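You operate a simulated robot arm through the tools that you are given. There is no shell and no other tool. Be economical: measure what you need, move in short steps, check, and stop when the job is done.

The job below is to be done with a simulated two-armed robot. You get a single attempt, and the scene is never put back.

Task
Hold the ticket's stem to pull its plug into the grey tub, then rub off the glue.
Fine: use the white pad and put it back; the stem goes into the grey tray. What is to be rubbed or washed off counts as gone when no trace of it is left.

It is judged by the outcome, as a careful person would: the job done as asked, and still so three seconds after it is handed in. It fails if anything else is knocked over, pushed out of place, dropped, spilled or broken.

Robot
Two 7-joint arms with two-finger parallel grippers on one trunk, on a base that drives. Base frame: it is fixed to the floor where the robot stands at the start and does not move with it; the origin is under the middle of the robot, x ahead of it, y to its left, z up. Units: mm, rad, N and s.
The left shoulder is at the start at [50, 161, 1198], the right one opposite. With the tool pointing down near the work surface each hand reaches from about 200 to 680 mm from the robot's upright axis, wherever it stands, measured 20 degrees to its own side. Places, roughly: grey tub [600, 800, 900]; inside of the grey tray [700, -100, 900]; white polish pad (5x4x4 cm) [700, 700, 900]. Payload 3.43 kg a hand.
Tool frame (each hand has its own): the origin (TCP) lies between the finger pads and is the grasp point; the fingertips stand 30 mm ahead of it; z points along the fingers, y is the line along which they close. The gripper opens to 94 mm. The fingers are 28 mm wide and 10 mm thick; the gripper's body (50 by 96 mm) begins 55 mm behind the TCP.
Orientation is told as [roll, pitch, yaw] about the base's x, y, z axes, in that order, counted from this pose: with the fingers straight down and closing along the base's y, the tool's x points along the base's -x, its y along +y and its z along -z.

Tools
- The arms move only by the tool servo_tool. It takes "left_steps", "right_steps" or both (then of equal length, played together; a hand with none holds still); each is one flat list of numbers, 7 for each row, row after row: the shift along the base's x, y, z in mm, then the turn, a rotation vector about the base's x, y, z in rad, then the opening in per cent of the stroke, from 0 (shut) to 100 (fully open). In form: [dx, dy, dz, rx, ry, rz, jaw, dx, dy, dz, rx, ry, rz, jaw, ...]. A call has 1 to 12 rows; each row shifts and turns the commanded pose from where the row before left it. Rows are played at 5 a second. More than 50 mm and 0.15 rad between two rows, or a gripper value outside its range, and nothing of the call is played. A pose out of reach is approached as far as the arm can. The call stops where the force on the tool passes 90 N (or 10 N more than at its start, if that is more) or the arm is blocked; 0.2 s more then pass. The fingers move at their own pace (about 45 mm/s each) and stop on an object; they squeeze with about 29 N. The grip force told is the motor's: it shows also when the fingers shut on nothing. Time passes only in rows, and 0.2 s behind the last, so rows that do not move let the fingers close. The reply holds the time, the measured pose of the TCP, the force on the tool along the base axes, the opening and the grip force, in the units named above and with some noise, with the torque about the TCP (base axes, N m) and any sound that the robot's microphone picked up.
- Cameras (640 x 400 px; columns grow to the right, rows downward): "scene" is now at [130.9, 22.4, 1346.2]; the picture's right is [0.24, -0.97, 0.00], its down [-0.33, -0.08, -0.94] and it looks along [0.91, 0.23, -0.34] (base axes); focal length 225 px, centre (320, 200). "left" rides on the left gripper at [76, -14, -102] in its tool frame; the picture's right is [0.18, 0.98, 0.00], its down [-0.75, 0.14, -0.64] and it looks along [-0.63, 0.12, 0.77] (tool axes); focal length 243 px, centre (320, 200). "right" rides on the right gripper at [76, 14, -102] in its tool frame; the picture's right is [-0.18, 0.98, 0.00], its down [-0.75, -0.14, -0.64] and it looks along [-0.63, -0.12, 0.77] (tool axes); focal length 243 px, centre (320, 200).
- snapshot(camera): a new picture of that camera. No time passes.
- lift_body(by): slides the trunk up (or, below 0, down) by that many mm; the arms and the scene camera ride with it, the base frame stays. It gives what a move gives, with no picture.
- steer(legs): drives the robot by 1 to 6 legs, each [ahead, left, turn to the left] in mm, mm and rad, along the robot's own axes; the way and the turn of a leg run together, so that a leg with both is an arc; at most 1500 mm and 3.142 rad a leg. The arms and the cameras ride along, it lands a little off, and it stops where it bumps. It gives what a move gives.
- turn_head(pan, tilt): turns the head with the scene camera to pan (to the left, within 1.396 rad either way) and tilt (down, from -0.506 to 1.204), counted from straight ahead of the robot. It gives what a move gives.
- locate(camera, pixels): there is no depth. For up to 12 entries [column, row, z] of the newest picture of that camera ("zoom" is the newest enlarged one), the place [x, y] in the base frame at which the ray of that pixel passes the height z, good to about 3 mm. No time passes.
- close_up(camera, box): a new picture of the part [left, top, right, bottom] of that camera's present view, enlarged. No time passes.
- job_done(): hands the job in; it is judged then, once.

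Work in short steps. Measure before you move; look again where a grasp or a placing could have gone wrong, and mend it. You have 80 turns and 70 pictures in all, those below and enlarged ones among them. Open the grippers and draw the arms clear of the work before you hand the job in, unless the task says otherwise; then end with one line.

The tools are called after "Emit:" as name(argument=value, ...) on one line, values as JSON. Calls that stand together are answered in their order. servo_tool: Moves the arms, as the interface text tells. Its arguments: {"type":"object","properties":{"left_steps":{"type":"array"},"right_steps":{"type":"array"}},"required":[]} The other tools are called the same way: lift_body (by) slides the trunk up or down; steer (legs) drives the base; turn_head (pan, tilt) turns the head that bears the scene camera; snapshot (camera) takes a picture; locate (camera, pixels) gives the place at which the rays of pixels pass given heights; close_up (camera, box) takes an enlarged picture of a part of a camera's view; job_done () hands the job in.

At the start:

```text
time: 0.0
left_ee_pos: [353.3, 395.1, 1214.3]
left_tcp_rot: [-0.002, 0.0, 0.003]
left_force: [0.3, -0.2, 0.9]
left_torque: [0.0, -0.02, 0.0]
left_finger_gap: 94.0
left_gripper_force: 0.0
right_ee_pos: [283.0, 20.9, 1227.8]
right_tcp_rot: [-0.002, 0.001, 0.0]
right_force: [-0.2, 0.1, 0.0]
right_torque: [0.02, 0.02, -0.02]
right_finger_gap: 94.3
right_gripper_force: 0.1
trunk travel left (down, up): [-225.0, 42.0]
robot x, y, heading: [-3.2, 3.9, -0.001]
head pan, tilt: [0.241, 0.342]
```

scene: 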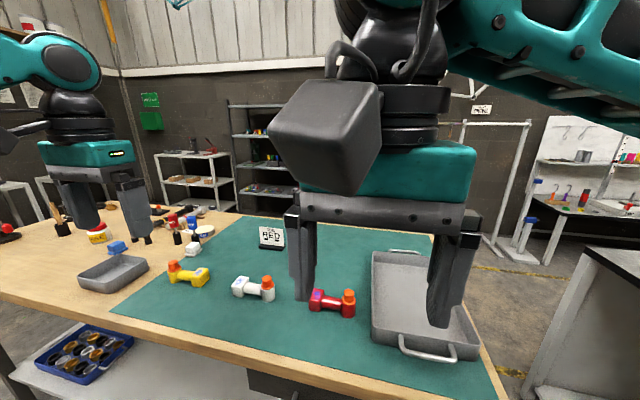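
right: 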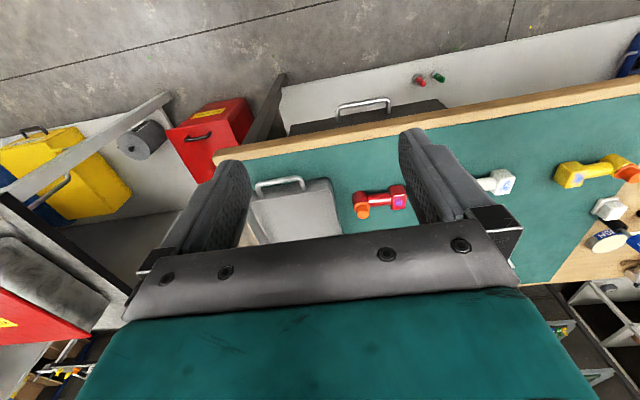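
left: 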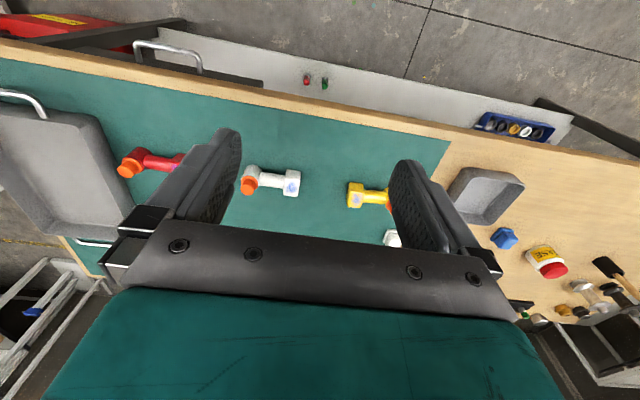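

The sign at about (270,237) in the scene picture looks like the ticket; I enlarge it and the workpieces.

Emit:
close_up(camera="scene", box=[240, 215, 300, 255])

Emit:
close_up(camera="scene", box=[150, 220, 380, 340])

Emit:
close_up(camera="scene", box=[40, 190, 240, 310])

```text
10.00 times, centred on (270, 235) of scene
```

zoom: 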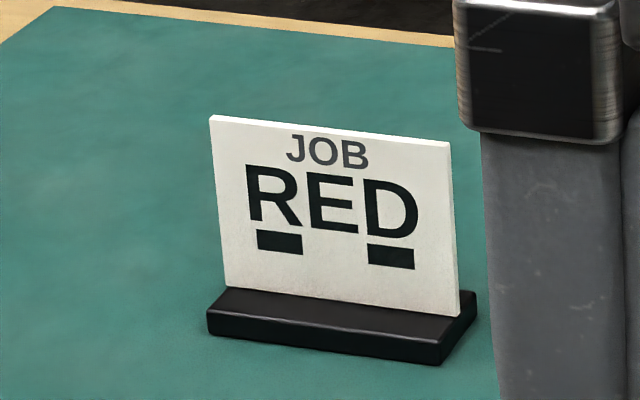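

```text
2.78 times, centred on (265, 280) of scene
```

zoom: 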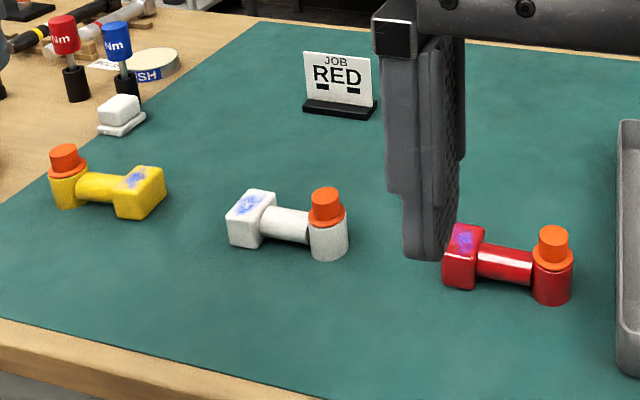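

```text
3.20 times, centred on (140, 250) of scene
```

zoom: 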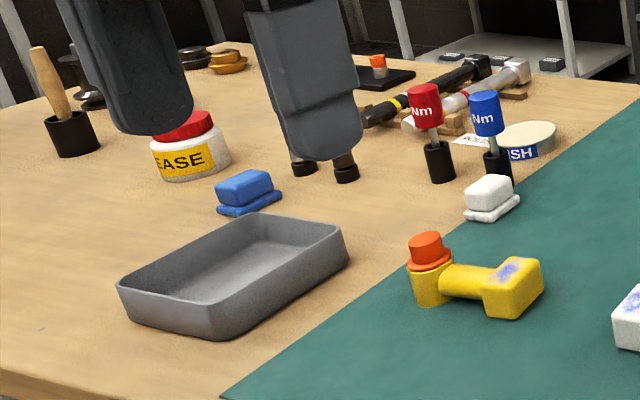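

The ticket says RED, so the red workpiece, with its orange plug at (348,297) and glue on the block at (316,297), is the one. I locate its parts, the pad and the tub.

Emit:
locate(camera="scene", pixels=[[316, 311, 862], [348, 317, 862], [348, 290, 930], [316, 293, 905], [192, 254, 862], [192, 235, 895], [114, 275, 862], [78, 274, 895], [148, 264, 895], [120, 255, 895], [109, 293, 895], [271, 250, 862]])

Emit:
locate(camera="right", pixels=[[362, 211, 930], [362, 200, 895], [395, 196, 900], [380, 200, 885], [250, 203, 900], [333, 183, 900]])

Emit:
close_up(camera="right", box=[340, 170, 420, 230])

```text
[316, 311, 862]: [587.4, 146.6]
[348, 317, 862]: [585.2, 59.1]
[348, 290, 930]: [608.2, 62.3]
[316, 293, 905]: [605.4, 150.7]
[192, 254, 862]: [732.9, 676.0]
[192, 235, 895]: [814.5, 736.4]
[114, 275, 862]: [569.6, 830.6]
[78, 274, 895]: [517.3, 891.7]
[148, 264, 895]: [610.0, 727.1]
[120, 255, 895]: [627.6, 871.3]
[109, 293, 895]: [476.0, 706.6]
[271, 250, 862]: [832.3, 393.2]
```

```text
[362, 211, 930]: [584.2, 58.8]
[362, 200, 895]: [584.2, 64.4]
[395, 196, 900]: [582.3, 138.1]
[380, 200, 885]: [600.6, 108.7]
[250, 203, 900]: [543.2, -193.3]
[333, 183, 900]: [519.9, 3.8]
```

```text
6.67 times, centred on (380, 200) of right
```

zoom: 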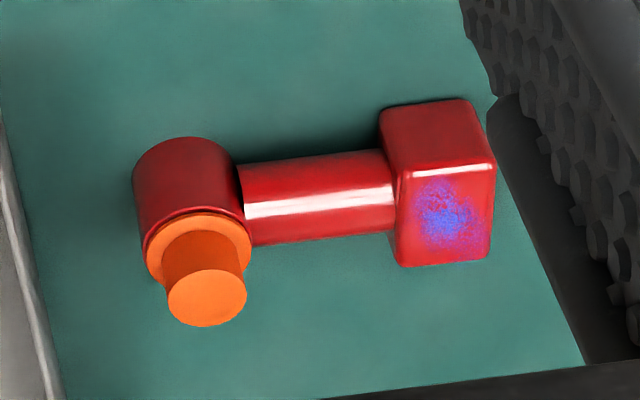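

I triangulate heights: plug top scene (348.8,291.5) / right (363.1,214.5), block top corners likewise.

Emit:
locate(camera="scene", pixels=[[348.8, 291.5, 900], [348.8, 291.5, 920], [348.8, 291.5, 940], [316.4, 294.5, 890], [316.4, 294.5, 910], [348.5, 320, 862], [322, 304.5, 900], [322, 304.5, 890]])

Emit:
locate(camera="right", pixels=[[363.1, 214.5, 900], [363.1, 214.5, 920], [363.1, 214.5, 940], [398.7, 202.3, 890], [398.7, 202.3, 910], [376.6, 206.5, 862], [376.4, 194.3, 862], [400.7, 209.5, 900], [391, 195.5, 900], [406, 194.5, 900]])

```text
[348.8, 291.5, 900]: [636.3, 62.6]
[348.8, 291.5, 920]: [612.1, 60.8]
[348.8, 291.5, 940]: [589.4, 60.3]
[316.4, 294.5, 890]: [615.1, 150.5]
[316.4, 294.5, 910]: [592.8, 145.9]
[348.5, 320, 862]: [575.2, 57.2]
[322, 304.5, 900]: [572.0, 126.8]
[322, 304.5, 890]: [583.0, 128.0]
```

```text
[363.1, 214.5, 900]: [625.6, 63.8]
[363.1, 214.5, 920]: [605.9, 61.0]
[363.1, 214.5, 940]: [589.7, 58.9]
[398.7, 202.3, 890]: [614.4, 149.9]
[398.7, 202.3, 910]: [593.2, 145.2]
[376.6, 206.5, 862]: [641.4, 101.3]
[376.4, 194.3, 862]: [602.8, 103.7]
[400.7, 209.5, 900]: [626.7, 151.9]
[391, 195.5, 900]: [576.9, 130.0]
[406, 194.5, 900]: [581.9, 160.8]
```

The rays are nearly coplanar, so I bring the right hand above the stem for a near-vertical view.

Emit:
servo_tool(right_steps=[40, 10, -30, 0, 0, 0, 100, 40, 10, -30, 0, 0, 0, 100, 40, 10, -30, 0, 0, 0, 100, 40, 10, -30, 0, 0, 0, 100, 40, 10, -30, 0, 0, 0, 100, 40, 10, -30, 0, 0, 0, 100])

Emit:
snapshot(camera="right")

```text
refused: row 1 steps farther than a row can; nothing moved
```

```text
62 pictures are left
```

right: 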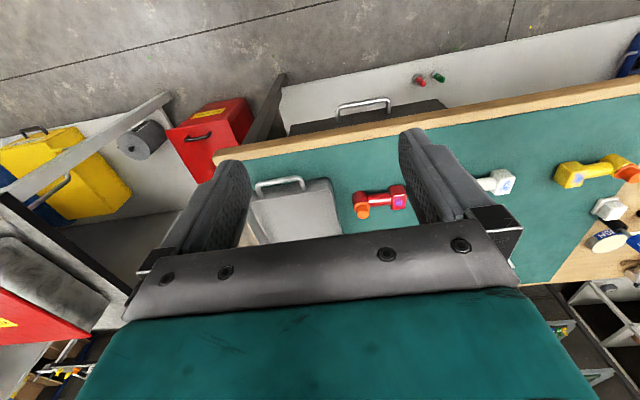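

The row was just over the 50 mm limit, so I repeat it with smaller steps.

Emit:
servo_tool(right_steps=[34, 10, -26, 0, 0, 0, 100, 34, 10, -26, 0, 0, 0, 100, 34, 10, -26, 0, 0, 0, 100, 34, 10, -26, 0, 0, 0, 100, 34, 10, -26, 0, 0, 0, 100, 34, 10, -26, 0, 0, 0, 100, 34, 10, -26, 0, 0, 0, 100])

Emit:
snapshot(camera="right")

```text
time: 1.6
left_ee_pos: [353.9, 396.4, 1215.1]
left_tcp_rot: [-0.004, 0.0, 0.003]
left_force: [-0.5, 0.1, -0.3]
left_torque: [0.0, -0.01, 0.0]
left_finger_gap: 93.6
left_gripper_force: 0.0
right_ee_pos: [519.3, 92.5, 1045.6]
right_tcp_rot: [0.0, 0.001, 0.002]
right_force: [-0.9, 0.5, -0.1]
right_torque: [0.01, 0.04, -0.02]
right_finger_gap: 93.8
right_gripper_force: 0.0
trunk travel left (down, up): [-225.0, 42.0]
robot x, y, heading: [-0.4, 0.8, 0.005]
head pan, tilt: [0.241, 0.342]
```

```text
61 pictures are left
```

right: 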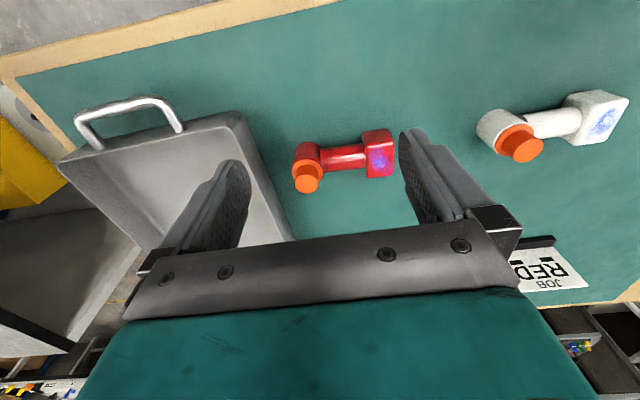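

Emit:
close_up(camera="right", box=[280, 115, 408, 203])

```text
4.55 times, centred on (344, 159) of right
```

zoom: 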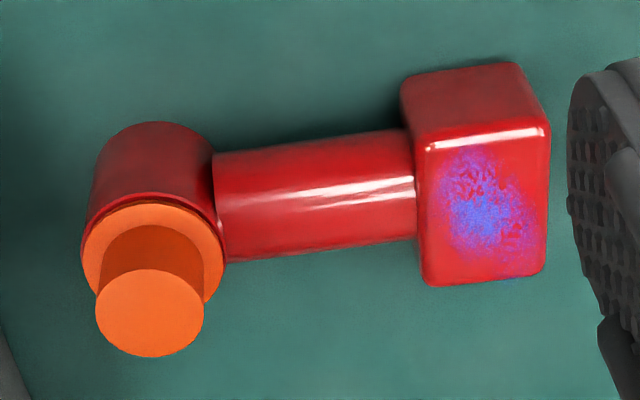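

From the enlarged picture I locate block-top corners, plug top (150,313) and bar edges at candidate heights.

Emit:
locate(camera="zoom", pixels=[[150, 313, 920], [150, 313, 930], [150, 313, 940], [155, 255, 910], [485, 210, 900], [485, 210, 905], [427, 150, 900], [548, 128, 900], [545, 272, 900], [430, 285, 900], [315, 140, 882], [315, 255, 882]])

Emit:
locate(camera="scene", pixels=[[348.8, 291.5, 915], [348.8, 291.5, 925], [348.8, 291.5, 935], [316.4, 294.5, 900], [316.4, 294.5, 905]])

```text
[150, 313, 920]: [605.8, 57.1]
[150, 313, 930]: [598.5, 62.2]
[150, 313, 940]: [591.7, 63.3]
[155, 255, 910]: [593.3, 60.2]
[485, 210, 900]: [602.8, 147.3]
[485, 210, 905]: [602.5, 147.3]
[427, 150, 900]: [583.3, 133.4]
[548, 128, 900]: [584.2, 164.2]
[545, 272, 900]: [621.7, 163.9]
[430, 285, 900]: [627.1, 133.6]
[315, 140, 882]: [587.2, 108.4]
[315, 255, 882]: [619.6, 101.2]
```

```text
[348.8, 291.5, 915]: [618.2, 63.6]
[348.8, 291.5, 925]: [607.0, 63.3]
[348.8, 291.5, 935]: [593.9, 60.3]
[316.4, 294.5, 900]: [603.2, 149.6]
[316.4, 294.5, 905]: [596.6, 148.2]
```

Estimates: stem axis x≈603 along y, bar y 77–131, z≈882; block top z≈902 at (603,148); plug knob about 26 mm at (598,61), z 915–933. I turn both hands so they close along x, left to the left side and right to the right side.

Emit:
servo_tool(left_steps=[21, -16, -12, 0, 0, -0.1428, 100, 21, -16, -12, 0, 0, -0.1428, 100, 21, -16, -12, 0, 0, -0.1428, 100, 21, -16, -12, 0, 0, -0.1428, 100, 21, -16, -12, 0, 0, -0.1428, 100, 21, -16, -12, 0, 0, -0.1428, 100, 21, -16, -12, 0, 0, -0.1428, 100, 21, -16, -12, 0, 0, -0.1428, 100, 21, -16, -12, 0, 0, -0.1428, 100, 21, -16, -12, 0, 0, -0.1428, 100, 21, -16, -12, 0, 0, -0.1428, 100], right_steps=[5, -13, 5, 0, 0, 0.1428, 100, 5, -13, 5, 0, 0, 0.1428, 100, 5, -13, 5, 0, 0, 0.1428, 100, 5, -13, 5, 0, 0, 0.1428, 100, 5, -13, 5, 0, 0, 0.1428, 100, 5, -13, 5, 0, 0, 0.1428, 100, 5, -13, 5, 0, 0, 0.1428, 100, 5, -13, 5, 0, 0, 0.1428, 100, 5, -13, 5, 0, 0, 0.1428, 100, 5, -13, 5, 0, 0, 0.1428, 100, 5, -13, 5, 0, 0, 0.1428, 100])

Emit:
snapshot(camera="scene")

Emit:
snapshot(camera="left")

```text
time: 4.0
left_ee_pos: [553.6, 238.0, 1084.0]
left_tcp_rot: [-0.001, -0.002, -1.571]
left_force: [0.1, 0.0, -0.7]
left_torque: [-0.06, -0.01, 0.0]
left_finger_gap: 94.1
left_gripper_force: 0.1
left hand out of reach, approached as far as the arm can: row 10, 11
right_ee_pos: [494.1, -36.3, 1082.9]
right_tcp_rot: [0.002, 0.0, 0.976]
right_force: [-0.1, -0.5, -0.4]
right_torque: [-0.06, -0.01, -0.02]
right_finger_gap: 94.1
right_gripper_force: 0.0
right hand out of reach, approached as far as the arm can: row 6, 7, 8, 9, 10, 11
trunk travel left (down, up): [-225.0, 42.0]
robot x, y, heading: [-0.3, 3.7, 0.004]
head pan, tilt: [0.241, 0.342]
```

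```text
59 pictures are left
```

scene: 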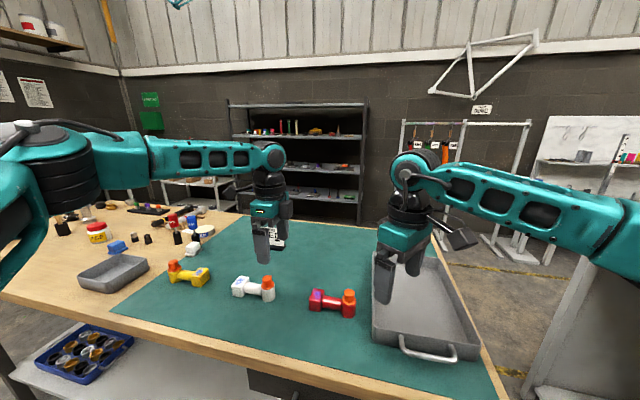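

```text
58 pictures are left
```

left: 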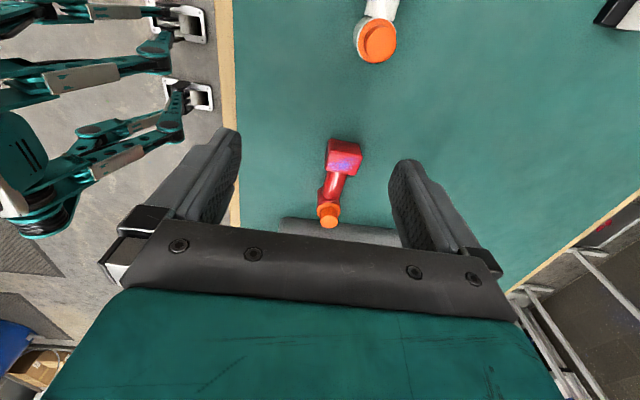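

Arms are near full stretch; I check where the table edge is before driving nearer.

Emit:
locate(camera="left", pixels=[[221, 100, 862], [213, 40, 862], [332, 148, 902], [329, 213, 933], [346, 165, 902]])

Emit:
turn_head(pan=0.0, tilt=1.1)

Emit:
snapshot(camera="scene")

```text
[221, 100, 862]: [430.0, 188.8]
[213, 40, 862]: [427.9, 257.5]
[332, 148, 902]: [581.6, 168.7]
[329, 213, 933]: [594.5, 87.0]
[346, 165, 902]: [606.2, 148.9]
```

```text
time: 5.1
left_ee_pos: [552.9, 237.3, 1085.3]
left_tcp_rot: [-0.002, 0.001, -1.57]
left_force: [1.1, -0.6, 0.5]
left_torque: [0.0, 0.02, -0.01]
left_finger_gap: 93.8
left_gripper_force: 0.0
right_ee_pos: [493.9, -36.6, 1082.2]
right_tcp_rot: [0.004, 0.001, 0.976]
right_force: [0.4, 0.7, -0.2]
right_torque: [-0.03, 0.0, -0.01]
right_finger_gap: 93.8
right_gripper_force: 0.0
trunk travel left (down, up): [-225.0, 42.0]
robot x, y, heading: [-2.2, -2.7, 0.003]
head pan, tilt: [0.0, 1.1]
```

```text
57 pictures are left
```

scene: 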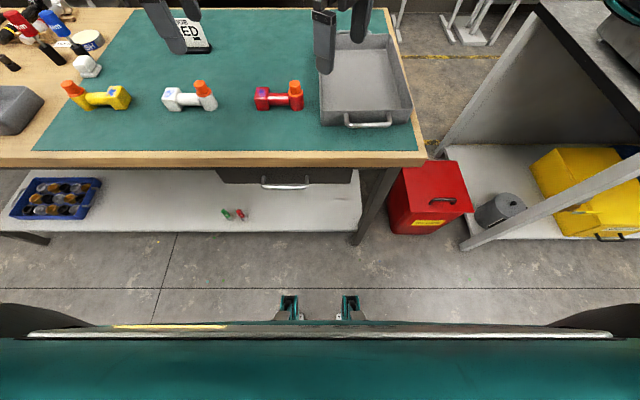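

I check the robot's own front edge (row 328) against the table front at x≈430.

Emit:
locate(camera="scene", pixels=[[320, 328, 300], [320, 328, 500], [320, 328, 800], [320, 297, 0], [320, 297, 300], [230, 230, 300], [230, 165, 862]])

```text
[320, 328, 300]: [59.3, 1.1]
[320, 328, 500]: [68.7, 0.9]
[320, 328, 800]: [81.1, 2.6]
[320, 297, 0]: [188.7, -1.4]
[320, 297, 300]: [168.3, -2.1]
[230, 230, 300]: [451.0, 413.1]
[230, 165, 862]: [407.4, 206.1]
```

There are about 200 mm to spare in front, so I drive 150 mm ahead.

Emit:
steer(legs=[[150, 0, 0]])

Emit:
turn_head(pan=0.2, tilt=0.75)

```text
time: 6.5
left_ee_pos: [698.8, 239.8, 1084.5]
left_tcp_rot: [-0.002, 0.001, -1.566]
left_force: [0.7, 0.6, -0.5]
left_torque: [-0.01, -0.01, -0.03]
left_finger_gap: 94.2
left_gripper_force: 0.1
right_ee_pos: [640.7, -35.0, 1082.3]
right_tcp_rot: [0.004, 0.0, 0.978]
right_force: [-0.1, -0.5, 1.0]
right_torque: [0.01, 0.02, 0.0]
right_finger_gap: 94.1
right_gripper_force: 0.1
trunk travel left (down, up): [-225.0, 42.0]
robot x, y, heading: [144.8, -0.0, 0.004]
head pan, tilt: [0.0, 1.1]
```

```text
time: 7.3
left_ee_pos: [698.1, 240.4, 1084.6]
left_tcp_rot: [-0.002, -0.001, -1.565]
left_force: [0.0, 1.1, -0.1]
left_torque: [0.03, -0.02, 0.0]
left_finger_gap: 93.9
left_gripper_force: 0.0
right_ee_pos: [639.4, -33.7, 1083.2]
right_tcp_rot: [0.001, 0.0, 0.978]
right_force: [0.9, 0.7, 0.1]
right_torque: [0.0, -0.01, -0.01]
right_finger_gap: 93.9
right_gripper_force: 0.0
trunk travel left (down, up): [-225.0, 42.0]
robot x, y, heading: [144.1, 3.3, 0.009]
head pan, tilt: [0.201, 0.75]
```

Now I bring left above the bar (tilted 0.3 rad outward) and right beside the plug with its yaw finished and the opposite tilt.

Emit:
servo_tool(left_steps=[-19, -20, -12, -0.06, 0, 0, 100, -19, -20, -12, -0.06, 0, 0, 100, -19, -20, -12, -0.06, 0, 0, 100, -19, -20, -12, -0.06, 0, 0, 100, -19, -20, -12, -0.06, 0, 0, 100, 0, 0, 0, 0, 0, 0, 100, 0, 0, 0, 0, 0, 0, 100], right_steps=[-8, 0, 0, 0, 0, 0.119, 100, -8, 0, 0, 0, 0, 0.119, 100, -8, 0, 0, 0, 0, 0.119, 100, -8, 0, 0, 0, 0, 0.119, 100, -9, 0, 0, 0, 0, 0.119, 100, 0, 0, 0, 0.14, 0, 0, 100, 0, 0, 0, 0.14, 0, 0, 100])

Emit:
snapshot(camera="scene")

Emit:
snapshot(camera="left")

```text
time: 8.9
left_ee_pos: [602.4, 139.5, 1025.1]
left_tcp_rot: [-0.001, -0.301, -1.564]
left_force: [0.4, -0.3, 0.2]
left_torque: [-0.01, 0.01, -0.03]
left_finger_gap: 93.9
left_gripper_force: 0.1
right_ee_pos: [640.8, -34.2, 1082.9]
right_tcp_rot: [0.041, -0.059, 0.976]
right_force: [0.3, -0.3, -0.1]
right_torque: [0.0, -0.01, 0.02]
right_finger_gap: 93.9
right_gripper_force: 0.0
right hand out of reach, approached as far as the arm can: row 1, 2, 3, 4, 5, 6, 7
trunk travel left (down, up): [-225.0, 42.0]
robot x, y, heading: [145.9, 0.1, 0.006]
head pan, tilt: [0.201, 0.75]
```

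```text
56 pictures are left
```

scene: 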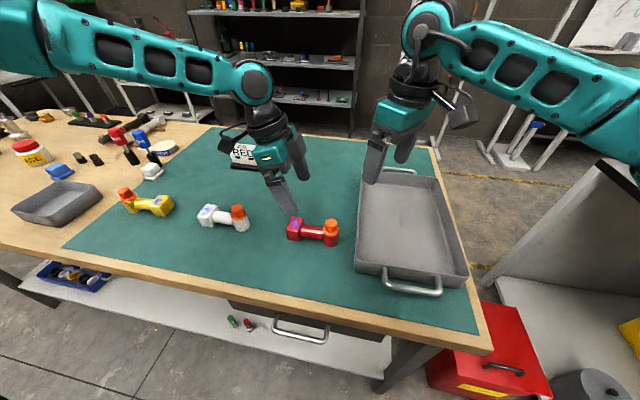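

```text
55 pictures are left
```

left: 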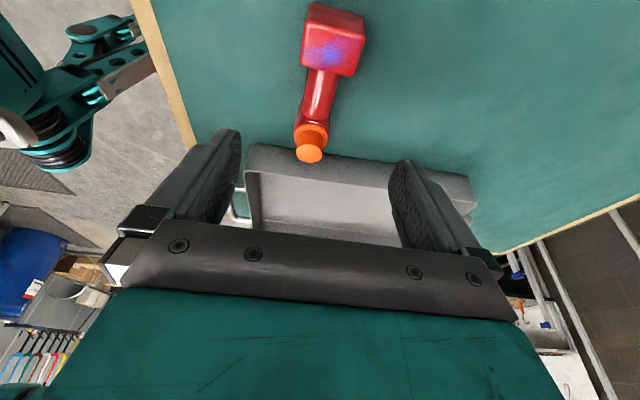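

Right's yaw is stuck near 0.98 rad. I move it back to the right first and retry the yaw there.

Emit:
servo_tool(right_steps=[-16, -20, 0, 0, 0, -0.05, 100, -16, -20, 0, 0, 0, 0, 100, -16, -20, 0, 0, 0, 0, 100, -16, -20, 0, 0, 0, 0, 100, -16, -20, 0, 0, 0, 0, 100, 0, 0, 0, 0, 0, 0.12, 100, 0, 0, 0, 0, 0, 0.12, 100, 0, 0, 0, 0, 0, 0.12, 100, 0, 0, 0, 0, 0, 0.12, 100, 0, 0, 0, 0, 0, 0.12, 100])

```text
time: 11.1
left_ee_pos: [602.0, 139.8, 1023.7]
left_tcp_rot: [-0.004, -0.302, -1.563]
left_force: [-0.2, 0.7, -0.9]
left_torque: [-0.02, 0.0, 0.0]
left_finger_gap: 93.9
left_gripper_force: 0.0
right_ee_pos: [561.9, -135.0, 1083.6]
right_tcp_rot: [0.042, -0.06, 1.044]
right_force: [0.3, -0.2, 0.9]
right_torque: [-0.03, -0.02, -0.02]
right_finger_gap: 94.2
right_gripper_force: 0.1
right hand out of reach, approached as far as the arm can: row 7, 8, 9, 10
trunk travel left (down, up): [-225.0, 42.0]
robot x, y, heading: [149.6, -0.2, 0.005]
head pan, tilt: [0.201, 0.75]
```

Right yaw tops out near 1.04, but the knob is round, so I'll use yaw 0.9 with the hand leaning back-right. I set that attitude and lower the left hand around the bar to about z 935.

Emit:
servo_tool(left_steps=[0, -8, -22, 0, 0, 0, 100, 0, -8, -22, 0, 0, 0, 100, 0, -8, -22, 0, 0, 0, 100, 1, -7, -22, 0, 0, 0, 100, 0, 0, 0, 0, 0, 0, 100, 0, 0, 0, 0, 0, 0, 100], right_steps=[0, 0, 0, 0, 0, -0.144, 100, 0, 0, 0, 0.079, -0.076, 0, 100, 0, 0, 0, 0.079, -0.076, 0, 100, 0, 0, 0, 0.079, -0.076, 0, 100, 0, 0, 0, 0.079, -0.076, 0, 100, 0, 0, 0, 0, 0, 0, 100])

Emit:
snapshot(camera="scene")

Emit:
snapshot(camera="left")

```text
time: 12.5
left_ee_pos: [589.9, 126.5, 952.0]
left_tcp_rot: [-0.002, -0.302, -1.564]
left_force: [0.0, 0.8, -0.1]
left_torque: [0.02, -0.01, -0.01]
left_finger_gap: 94.1
left_gripper_force: 0.0
left hand out of reach, approached as far as the arm can: row 3, 4
right_ee_pos: [561.8, -133.7, 1084.0]
right_tcp_rot: [-0.006, -0.497, 0.914]
right_force: [-0.8, 0.0, 0.0]
right_torque: [0.03, 0.0, 0.0]
right_finger_gap: 93.8
right_gripper_force: 0.0
trunk travel left (down, up): [-225.0, 42.0]
robot x, y, heading: [146.9, 1.7, 0.007]
head pan, tilt: [0.201, 0.75]
```

```text
54 pictures are left
```

scene: 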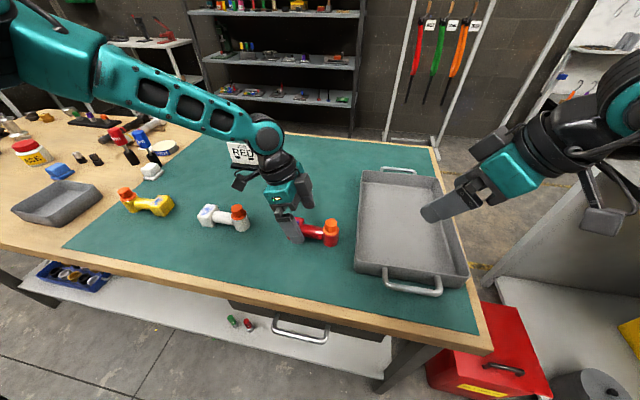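

```text
53 pictures are left
```

left: 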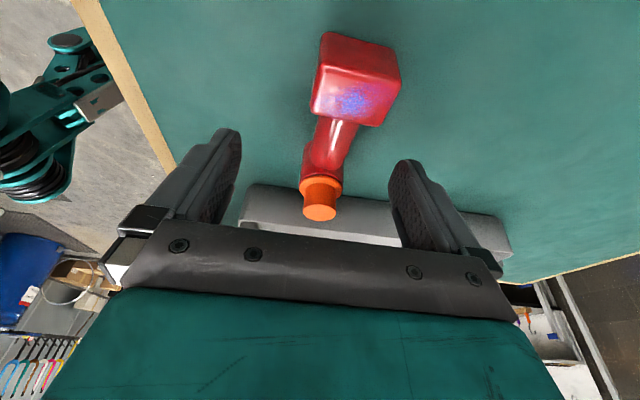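

Left can't get lower in this attitude with the arm, so I use the trunk: lowering 50 mm brings the left fingers straddling the block (583–625 in x, inside fingers at 543–637).

Emit:
lift_body(by=-50)

Emit:
servo_tool(left_steps=[6, -8, 0, 0, 0, 0, 100, 6, -9, 0, 0, 0, 0, 100, 0, 0, 0, 0, 0, 0, 100])

Emit:
snapshot(camera="left")

Emit:
close_up(camera="scene", box=[230, 160, 390, 260])

```text
time: 13.4
left_ee_pos: [589.5, 126.5, 899.6]
left_tcp_rot: [-0.002, -0.303, -1.563]
left_force: [-0.3, 0.3, -0.2]
left_torque: [-0.02, 0.01, 0.04]
left_finger_gap: 94.1
left_gripper_force: 0.1
right_ee_pos: [561.1, -134.4, 1034.9]
right_tcp_rot: [-0.005, -0.494, 0.916]
right_force: [-0.1, -0.6, 0.8]
right_torque: [-0.01, -0.01, -0.01]
right_finger_gap: 93.9
right_gripper_force: 0.1
trunk travel left (down, up): [-175.0, 92.0]
robot x, y, heading: [142.8, -4.5, 0.001]
head pan, tilt: [0.201, 0.75]
```

```text
time: 14.2
left_ee_pos: [592.1, 122.4, 909.8]
left_tcp_rot: [-0.002, -0.302, -1.563]
left_force: [0.0, 1.0, 1.1]
left_torque: [0.0, -0.03, 0.01]
left_finger_gap: 94.1
left_gripper_force: 0.0
left hand out of reach, approached as far as the arm can: row 1, 2
right_ee_pos: [560.6, -133.9, 1034.1]
right_tcp_rot: [-0.006, -0.497, 0.916]
right_force: [1.0, 0.1, 0.0]
right_torque: [-0.01, 0.0, 0.02]
right_finger_gap: 94.2
right_gripper_force: 0.1
trunk travel left (down, up): [-175.0, 92.0]
robot x, y, heading: [142.4, 0.2, 0.006]
head pan, tilt: [0.201, 0.75]
```

```text
52 pictures are left
```

left: 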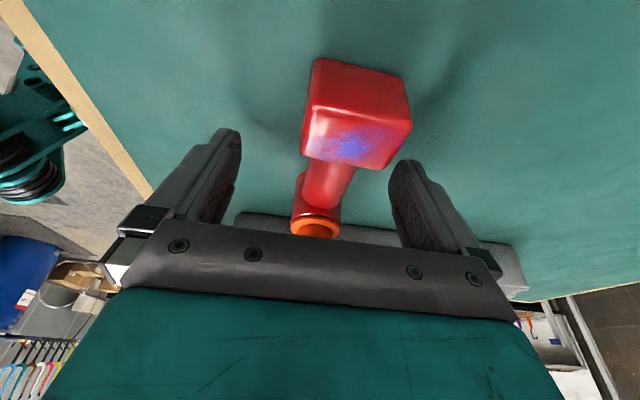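

```text
4.00 times, centred on (310, 210) of scene
```

zoom: 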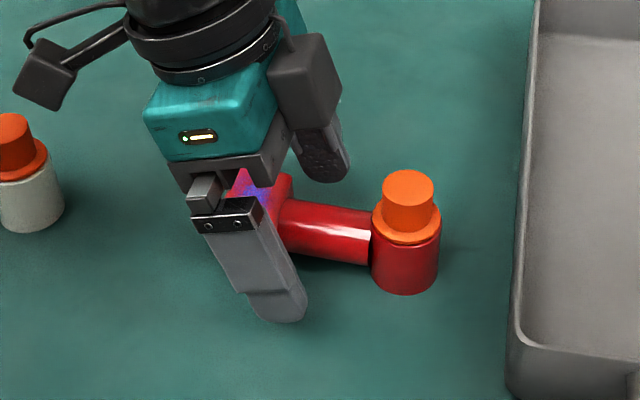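

Reach is limited for the arm itself, so I shift the hand rigidly: drive 11 mm ahead and 14 mm right, and lower the trunk 11 mm.

Emit:
steer(legs=[[11, -14, 0]])

Emit:
lift_body(by=-11)

Emit:
close_up(camera="scene", box=[230, 160, 390, 260])

```text
time: 15.0
left_ee_pos: [593.9, 110.2, 909.8]
left_tcp_rot: [-0.002, -0.301, -1.558]
left_force: [0.1, -0.3, 0.1]
left_torque: [0.05, -0.05, 0.0]
left_finger_gap: 94.1
left_gripper_force: 0.0
right_ee_pos: [562.2, -145.1, 1033.4]
right_tcp_rot: [-0.003, -0.496, 0.919]
right_force: [-0.8, 0.0, 0.5]
right_torque: [0.02, 0.0, 0.04]
right_finger_gap: 93.7
right_gripper_force: 0.1
trunk travel left (down, up): [-175.0, 92.0]
robot x, y, heading: [147.5, -13.3, 0.011]
head pan, tilt: [0.201, 0.75]
```

```text
time: 15.6
left_ee_pos: [594.5, 110.3, 899.4]
left_tcp_rot: [-0.002, -0.302, -1.561]
left_force: [0.7, -0.9, 0.2]
left_torque: [0.01, 0.01, 0.02]
left_finger_gap: 94.1
left_gripper_force: 0.0
right_ee_pos: [562.8, -146.1, 1023.3]
right_tcp_rot: [-0.005, -0.495, 0.916]
right_force: [-0.6, 0.1, 0.2]
right_torque: [-0.01, 0.01, 0.0]
right_finger_gap: 93.9
right_gripper_force: 0.1
trunk travel left (down, up): [-164.0, 103.0]
robot x, y, heading: [148.2, -12.9, 0.016]
head pan, tilt: [0.201, 0.75]
```

```text
4.00 times, centred on (310, 210) of scene
```

zoom: 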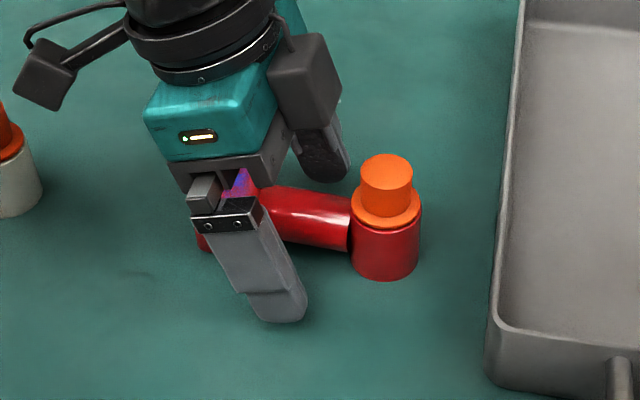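

I check the stem's true place from this view: plug top (387,170), bar at (312,218).

Emit:
locate(camera="zoom", pixels=[[387, 170, 933], [387, 215, 912], [305, 187, 882], [312, 245, 870], [385, 278, 862], [350, 220, 882]])

Emit:
snapshot(camera="left")

```text
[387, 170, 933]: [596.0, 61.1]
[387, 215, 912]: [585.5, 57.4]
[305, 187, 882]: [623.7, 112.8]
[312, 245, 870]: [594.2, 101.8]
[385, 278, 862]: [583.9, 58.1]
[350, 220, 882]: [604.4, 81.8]
```

```text
49 pictures are left
```

left: 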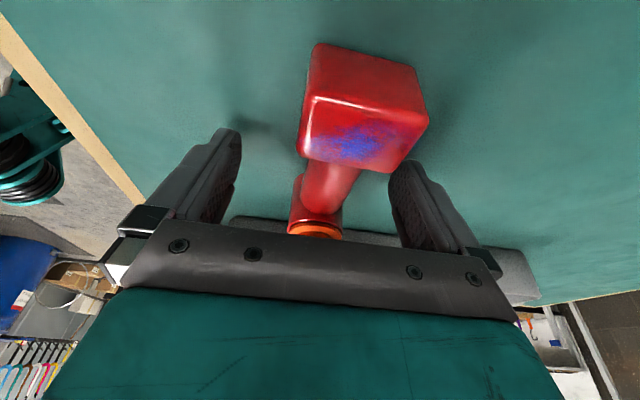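

The bar lies near x=603 while the left TCP is at 594; I nudge the base ahead 9 mm.

Emit:
steer(legs=[[9, 0, -0.01]])

```text
time: 16.4
left_ee_pos: [595.3, 110.3, 898.3]
left_tcp_rot: [-0.002, -0.303, -1.564]
left_force: [0.6, 0.4, 0.1]
left_torque: [0.04, -0.03, -0.01]
left_finger_gap: 94.1
left_gripper_force: 0.1
right_ee_pos: [563.0, -146.6, 1023.0]
right_tcp_rot: [-0.006, -0.497, 0.913]
right_force: [-0.4, 0.2, 0.5]
right_torque: [-0.01, 0.03, -0.01]
right_finger_gap: 94.1
right_gripper_force: 0.0
trunk travel left (down, up): [-164.0, 103.0]
robot x, y, heading: [146.8, -8.0, 0.005]
head pan, tilt: [0.201, 0.75]
stopped in leg 1: the robot was blocked; the commanded pose is now the measured one
```

The base is blocked at the table, so the arm must supply the x shift: I raise both hands 60 mm with dx +8 for the left, then lower the trunk 60 mm for more room downward.

Emit:
servo_tool(left_steps=[0, 0, 20, 0, 0, 0, 100, 0, 0, 20, 0, 0, 0, 100, 0, 0, 20, 0, 0, 0, 100, 8, 0, 0, 0, 0, 0, 100, 0, 0, 0, 0, 0, 0, 100], right_steps=[0, 0, 20, 0, 0, 0, 100, 0, 0, 20, 0, 0, 0, 100, 0, 0, 20, 0, 0, 0, 100, 0, 0, 0, 0, 0, 0, 100, 0, 0, 0, 0, 0, 0, 100])

Emit:
lift_body(by=-60)

```text
time: 17.6
left_ee_pos: [603.9, 109.8, 958.3]
left_tcp_rot: [-0.002, -0.304, -1.566]
left_force: [0.2, 0.7, 0.6]
left_torque: [0.03, -0.01, 0.03]
left_finger_gap: 94.2
left_gripper_force: 0.0
right_ee_pos: [562.3, -143.2, 1082.5]
right_tcp_rot: [-0.006, -0.495, 0.914]
right_force: [0.2, 0.5, 0.1]
right_torque: [0.01, 0.03, 0.01]
right_finger_gap: 94.1
right_gripper_force: 0.0
trunk travel left (down, up): [-164.0, 103.0]
robot x, y, heading: [146.7, -14.0, 0.007]
head pan, tilt: [0.201, 0.75]
```

```text
time: 18.6
left_ee_pos: [603.2, 109.7, 899.2]
left_tcp_rot: [-0.002, -0.301, -1.564]
left_force: [0.7, 0.9, 0.1]
left_torque: [0.01, 0.02, 0.03]
left_finger_gap: 94.2
left_gripper_force: 0.1
right_ee_pos: [561.5, -144.3, 1022.4]
right_tcp_rot: [-0.005, -0.495, 0.913]
right_force: [-0.8, -0.2, 0.2]
right_torque: [0.03, -0.01, 0.02]
right_finger_gap: 94.0
right_gripper_force: 0.0
trunk travel left (down, up): [-104.0, 163.0]
robot x, y, heading: [149.2, -13.4, 0.002]
head pan, tilt: [0.201, 0.75]
```

Left is now at (603,110,899), so I close it on the bar.

Emit:
servo_tool(left_steps=[0, 0, 0, 0, 0, 0, 50, 0, 0, 0, 0, 0, 0, 40, 0, 0, 0, 0, 0, 0, 30, 0, 0, 0, 0, 0, 0, 10, 0, 0, 0, 0, 0, 0, 0, 0, 0, 0, 0, 0, 0, 0])

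Emit:
close_up(camera="scene", box=[230, 150, 390, 250])

Emit:
snapshot(camera="left")

```text
time: 20.0
left_ee_pos: [602.6, 109.5, 899.1]
left_tcp_rot: [-0.001, -0.301, -1.566]
left_force: [-0.5, -1.2, 0.7]
left_torque: [-0.03, 0.01, -0.03]
left_finger_gap: 33.9
left_gripper_force: 29.2
right_ee_pos: [562.2, -144.9, 1023.6]
right_tcp_rot: [-0.006, -0.496, 0.912]
right_force: [0.0, -0.1, -1.1]
right_torque: [0.03, 0.01, -0.01]
right_finger_gap: 93.9
right_gripper_force: 0.1
trunk travel left (down, up): [-104.0, 163.0]
robot x, y, heading: [148.6, -11.7, 0.002]
head pan, tilt: [0.201, 0.75]
```

```text
4.00 times, centred on (310, 200) of scene
```

zoom: 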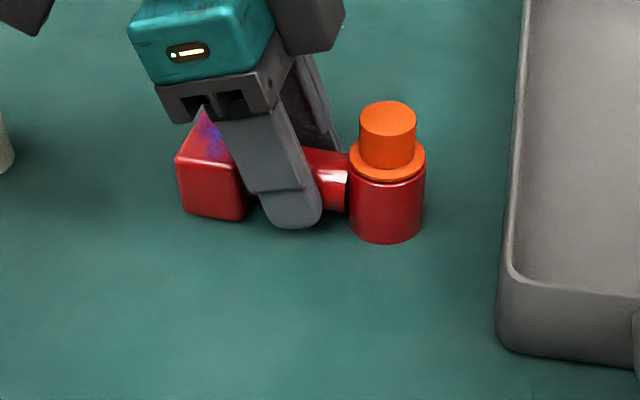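

```text
47 pictures are left
```

left: 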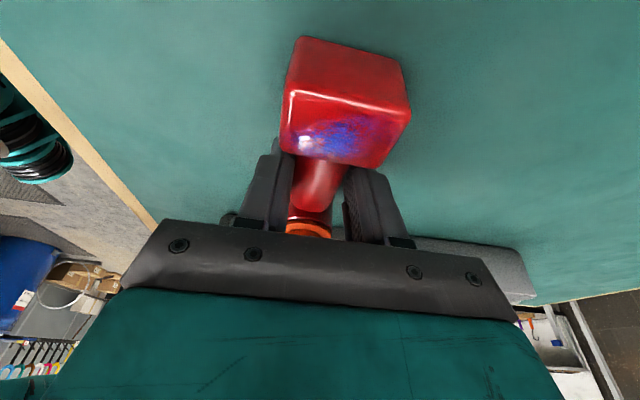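

The left holds the bar (gap 33.9 mm, 29 N). I re-measure the plug: top (388,115), flange (387,155).

Emit:
locate(camera="zoom", pixels=[[388, 115, 933], [388, 115, 928], [388, 115, 938], [359, 118, 933], [417, 118, 933], [388, 165, 915], [387, 242, 862]])

```text
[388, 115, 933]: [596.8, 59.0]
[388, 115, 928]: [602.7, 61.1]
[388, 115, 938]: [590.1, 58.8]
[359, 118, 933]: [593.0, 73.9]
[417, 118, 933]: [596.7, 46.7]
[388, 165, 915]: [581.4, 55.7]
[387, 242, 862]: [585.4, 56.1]
```

The plug's centre is about (601,60), knob z≈911–929. I bring the right hand to a standoff along its own slant axis, at 55 % opening.

Emit:
servo_tool(right_steps=[3, 35, -5, 0, 0, 0, 55, 3, 35, -5, 0, 0, 0, 55, 3, 35, -5, 0, 0, 0, 55, 3, 34, -5, 0, 0, 0, 55, 2, 34, -4, 0, 0, 0, 55, 0, 0, 0, 0, 0, 0, 55])

Emit:
snapshot(camera="right")

Emit:
close_up(camera="scene", box=[230, 120, 422, 240])

```text
time: 21.4
left_ee_pos: [603.8, 109.3, 899.1]
left_tcp_rot: [-0.002, -0.303, -1.565]
left_force: [-0.8, -1.0, 0.6]
left_torque: [0.07, 0.01, -0.02]
left_finger_gap: 33.7
left_gripper_force: 29.2
right_ee_pos: [574.7, 27.9, 997.7]
right_tcp_rot: [-0.007, -0.497, 0.913]
right_force: [0.7, -0.5, 1.2]
right_torque: [-0.01, -0.02, 0.01]
right_finger_gap: 51.5
right_gripper_force: 0.1
trunk travel left (down, up): [-104.0, 163.0]
robot x, y, heading: [148.9, -11.3, 0.006]
head pan, tilt: [0.201, 0.75]
```

```text
46 pictures are left
```

right: 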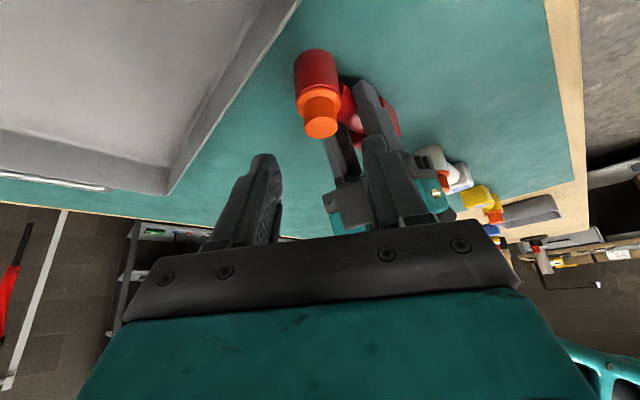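

```text
3.33 times, centred on (326, 180) of scene
```

zoom: 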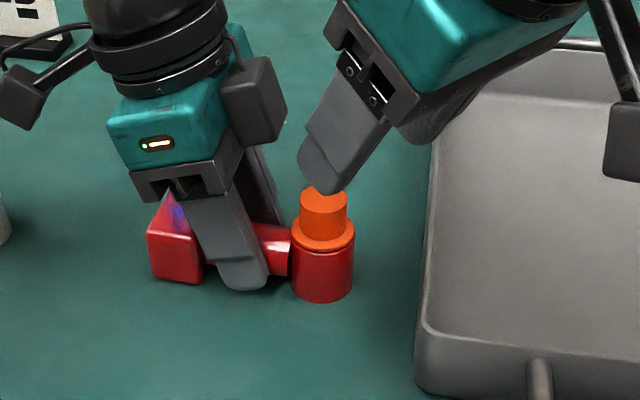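

Fingers straddle the plug's column well; I check the plug top from the right camera at (320,126).

Emit:
locate(camera="right", pixels=[[320, 128, 930], [320, 128, 935], [320, 128, 925]])

Emit:
servo_tool(right_steps=[5, 6, -13, 0, 0, 0, 55, 4, 6, -13, 0, 0, 0, 55, 4, 6, -13, 0, 0, 0, 55, 0, 0, 0, 0, 0, 0, 55])

Emit:
snapshot(camera="right")

Emit:
close_up(camera="scene", box=[270, 150, 366, 210])

```text
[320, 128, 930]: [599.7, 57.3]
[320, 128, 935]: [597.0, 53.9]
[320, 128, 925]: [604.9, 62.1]
```

```text
time: 22.4
left_ee_pos: [602.8, 109.1, 899.4]
left_tcp_rot: [-0.002, -0.303, -1.566]
left_force: [-0.2, -0.1, 0.8]
left_torque: [-0.02, 0.0, -0.05]
left_finger_gap: 33.9
left_gripper_force: 28.6
right_ee_pos: [588.7, 45.3, 958.5]
right_tcp_rot: [-0.006, -0.496, 0.913]
right_force: [0.5, 0.2, -0.2]
right_torque: [0.0, -0.02, 0.0]
right_finger_gap: 51.6
right_gripper_force: 0.0
trunk travel left (down, up): [-104.0, 163.0]
robot x, y, heading: [148.4, -7.8, 0.004]
head pan, tilt: [0.201, 0.75]
```

```text
44 pictures are left
```

right: 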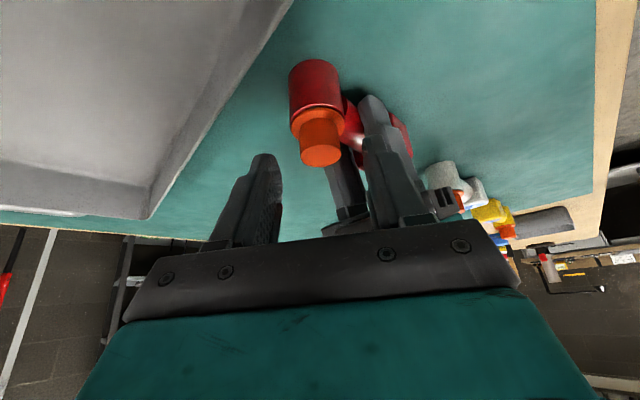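

```text
6.67 times, centred on (318, 180) of scene
```

zoom: 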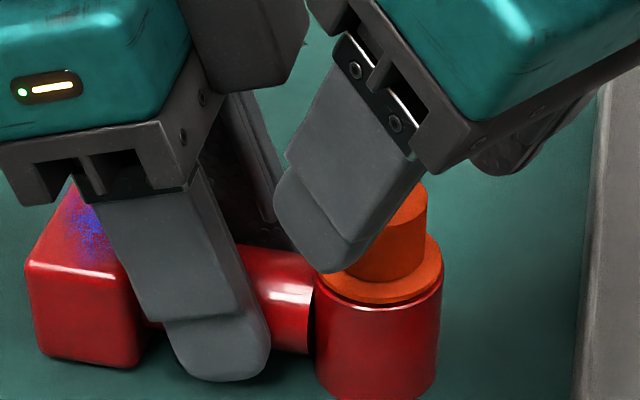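

The hand is aligned; I go the last 13 mm and close on the knob.

Emit:
servo_tool(right_steps=[5, 7, -13, 0, 0, 0, 55, 0, 0, 0, 0, 0, 0, 30, 0, 0, 0, 0, 0, 0, 10, 0, 0, 0, 0, 0, 0, 0, 0, 0, 0, 0, 0, 0, 0])

Emit:
close_up(camera="scene", box=[270, 150, 366, 210])

```text
time: 23.6
left_ee_pos: [602.8, 109.8, 898.6]
left_tcp_rot: [-0.002, -0.302, -1.565]
left_force: [-1.9, 0.4, 1.9]
left_torque: [-0.06, -0.11, -0.05]
left_finger_gap: 33.9
left_gripper_force: 28.9
right_ee_pos: [593.8, 52.1, 946.0]
right_tcp_rot: [-0.009, -0.492, 0.915]
right_force: [2.9, -0.5, -1.5]
right_torque: [0.07, 0.03, -0.07]
right_finger_gap: 24.9
right_gripper_force: 29.0
trunk travel left (down, up): [-104.0, 163.0]
robot x, y, heading: [147.6, -9.1, 0.002]
head pan, tilt: [0.201, 0.75]
```

```text
6.67 times, centred on (318, 180) of scene
```

zoom: 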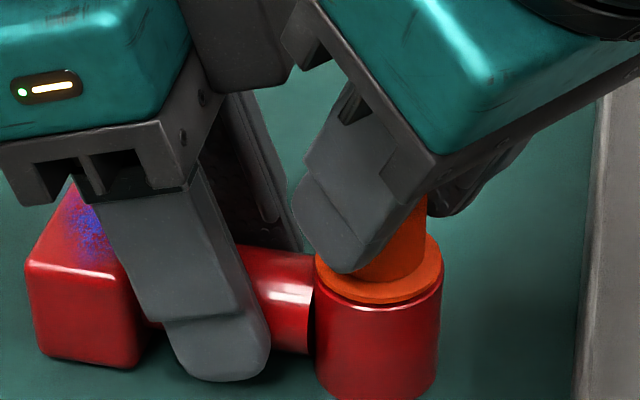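

The right grips the knob (gap 24.9). I pull straight up in small steps.

Emit:
servo_tool(right_steps=[0, 0, 4, 0, 0, 0, 0, 0, 0, 4, 0, 0, 0, 0, 0, 0, 5, 0, 0, 0, 0, 0, 0, 5, 0, 0, 0, 0, 0, 0, 6, 0, 0, 0, 0, 0, 0, 6, 0, 0, 0, 0])

Emit:
close_up(camera="scene", box=[250, 130, 378, 210])

```text
time: 25.0
left_ee_pos: [603.0, 109.7, 897.2]
left_tcp_rot: [0.0, -0.302, -1.565]
left_force: [-1.0, 0.0, 2.6]
left_torque: [0.12, 0.06, 0.02]
left_finger_gap: 33.7
left_gripper_force: 29.2
right_ee_pos: [595.2, 51.8, 977.0]
right_tcp_rot: [-0.003, -0.496, 0.912]
right_force: [0.3, 0.3, 0.3]
right_torque: [-0.01, 0.03, 0.01]
right_finger_gap: 25.2
right_gripper_force: 29.1
trunk travel left (down, up): [-104.0, 163.0]
robot x, y, heading: [148.9, -10.2, -0.001]
head pan, tilt: [0.201, 0.75]
```

```text
5.00 times, centred on (314, 170) of scene
```

zoom: 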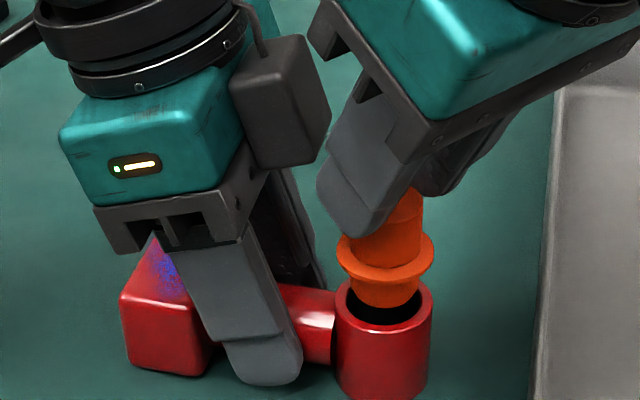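

The plug is out. I raise it well clear, then open the left and withdraw it upward.

Emit:
servo_tool(right_steps=[0, -5, 30, 0, 0, 0, 0, 0, -10, 30, 0, 0, 0, 0, 0, -20, 30, 0, 0, 0, 0, 0, -20, 0, 0, 0, 0, 0, 0, 0, 0, 0, 0, 0, 0, 0, 0, 0, 0, 0, 0, 0, 0, 0, 0, 0, 0, 0, 0], left_steps=[0, 0, 0, 0, 0, 0, 0, 0, 0, 0, 0, 0, 0, 30, 0, 0, 0, 0, 0, 0, 60, 0, 0, 0, 0, 0, 0, 100, 0, 0, 0, 0, 0, 0, 100, 0, 0, 20, 0, 0, 0, 100, 0, 0, 20, 0, 0, 0, 100])

Emit:
lift_body(by=110)

Emit:
snapshot(camera="scene")

```text
time: 26.6
left_ee_pos: [602.3, 109.6, 939.5]
left_tcp_rot: [-0.003, -0.302, -1.566]
left_force: [-0.1, -0.2, 0.2]
left_torque: [-0.04, 0.02, -0.02]
left_finger_gap: 94.0
left_gripper_force: 0.0
right_ee_pos: [593.5, -2.8, 1066.4]
right_tcp_rot: [-0.006, -0.495, 0.912]
right_force: [0.4, -0.5, -0.4]
right_torque: [0.0, 0.02, -0.01]
right_finger_gap: 25.2
right_gripper_force: 28.5
trunk travel left (down, up): [-104.0, 163.0]
robot x, y, heading: [151.1, -8.4, -0.001]
head pan, tilt: [0.201, 0.75]
```

```text
time: 28.1
left_ee_pos: [603.1, 109.6, 1047.2]
left_tcp_rot: [-0.003, -0.303, -1.565]
left_force: [-0.8, -0.6, 1.0]
left_torque: [-0.01, 0.04, 0.01]
left_finger_gap: 93.9
left_gripper_force: 0.1
right_ee_pos: [594.3, -2.6, 1175.5]
right_tcp_rot: [-0.005, -0.496, 0.914]
right_force: [0.0, 0.1, -0.7]
right_torque: [-0.01, 0.0, 0.01]
right_finger_gap: 25.0
right_gripper_force: 29.2
trunk travel left (down, up): [-214.0, 53.0]
robot x, y, heading: [149.6, -13.7, 0.003]
head pan, tilt: [0.201, 0.75]
```

```text
40 pictures are left
```

scene: 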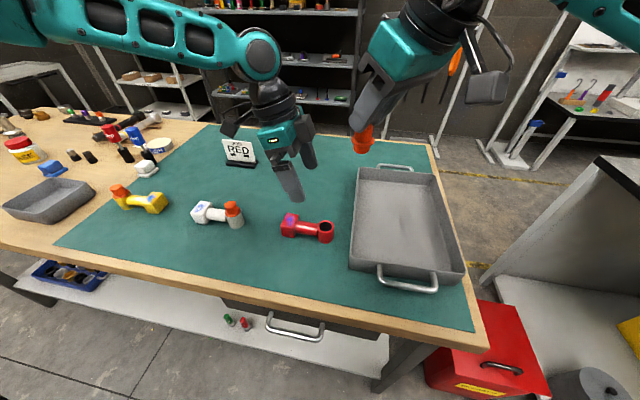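

The stem sits in place with an empty socket. I locate the tub and pad from this view before driving left.

Emit:
locate(camera="scene", pixels=[[4, 210, 900], [52, 220, 900], [96, 186, 900], [45, 179, 900], [147, 175, 862], [147, 165, 895], [307, 238, 862], [240, 165, 862]])

Emit:
servo_tool(left_steps=[0, 10, 25, 0, 0, 0, 60, 0, 10, 25, 0, 0, 0, 60, 0, 0, 10, 0, 0, 0, 60])

Emit:
steer(legs=[[-40, 0, 0], [0, 780, 0]])

Emit:
snapshot(camera="scene")

```text
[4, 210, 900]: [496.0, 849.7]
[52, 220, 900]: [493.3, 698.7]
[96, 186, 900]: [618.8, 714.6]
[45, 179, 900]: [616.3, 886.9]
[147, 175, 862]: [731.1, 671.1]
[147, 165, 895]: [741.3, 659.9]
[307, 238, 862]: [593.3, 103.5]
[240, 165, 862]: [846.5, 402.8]
```

```text
time: 28.9
left_ee_pos: [602.6, 130.6, 1108.4]
left_tcp_rot: [-0.003, -0.304, -1.566]
left_force: [0.0, -0.7, 0.7]
left_torque: [-0.02, 0.01, 0.02]
left_finger_gap: 56.2
left_gripper_force: 0.0
right_ee_pos: [593.4, -1.7, 1175.8]
right_tcp_rot: [-0.006, -0.497, 0.912]
right_force: [0.0, -0.5, -0.8]
right_torque: [0.01, -0.02, -0.03]
right_finger_gap: 25.2
right_gripper_force: 29.1
trunk travel left (down, up): [-214.0, 53.0]
robot x, y, heading: [148.0, -11.2, 0.002]
head pan, tilt: [0.201, 0.75]
```

```text
time: 33.4
left_ee_pos: [562.9, 884.6, 1108.3]
left_tcp_rot: [-0.004, -0.303, -1.572]
left_force: [-0.5, -0.1, 0.0]
left_torque: [0.0, 0.0, 0.0]
left_finger_gap: 56.5
left_gripper_force: 0.1
right_ee_pos: [554.3, 752.9, 1174.9]
right_tcp_rot: [-0.005, -0.498, 0.91]
right_force: [0.2, -0.8, -0.2]
right_torque: [0.03, -0.01, -0.02]
right_finger_gap: 25.1
right_gripper_force: 29.2
trunk travel left (down, up): [-214.0, 53.0]
robot x, y, heading: [107.8, 742.9, -0.002]
head pan, tilt: [0.201, 0.75]
```

```text
39 pictures are left
```

scene: 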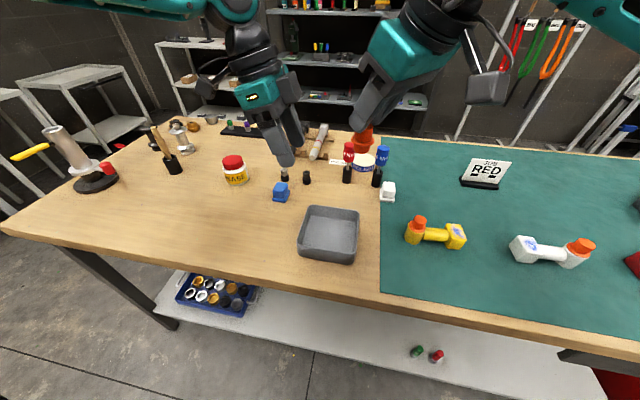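

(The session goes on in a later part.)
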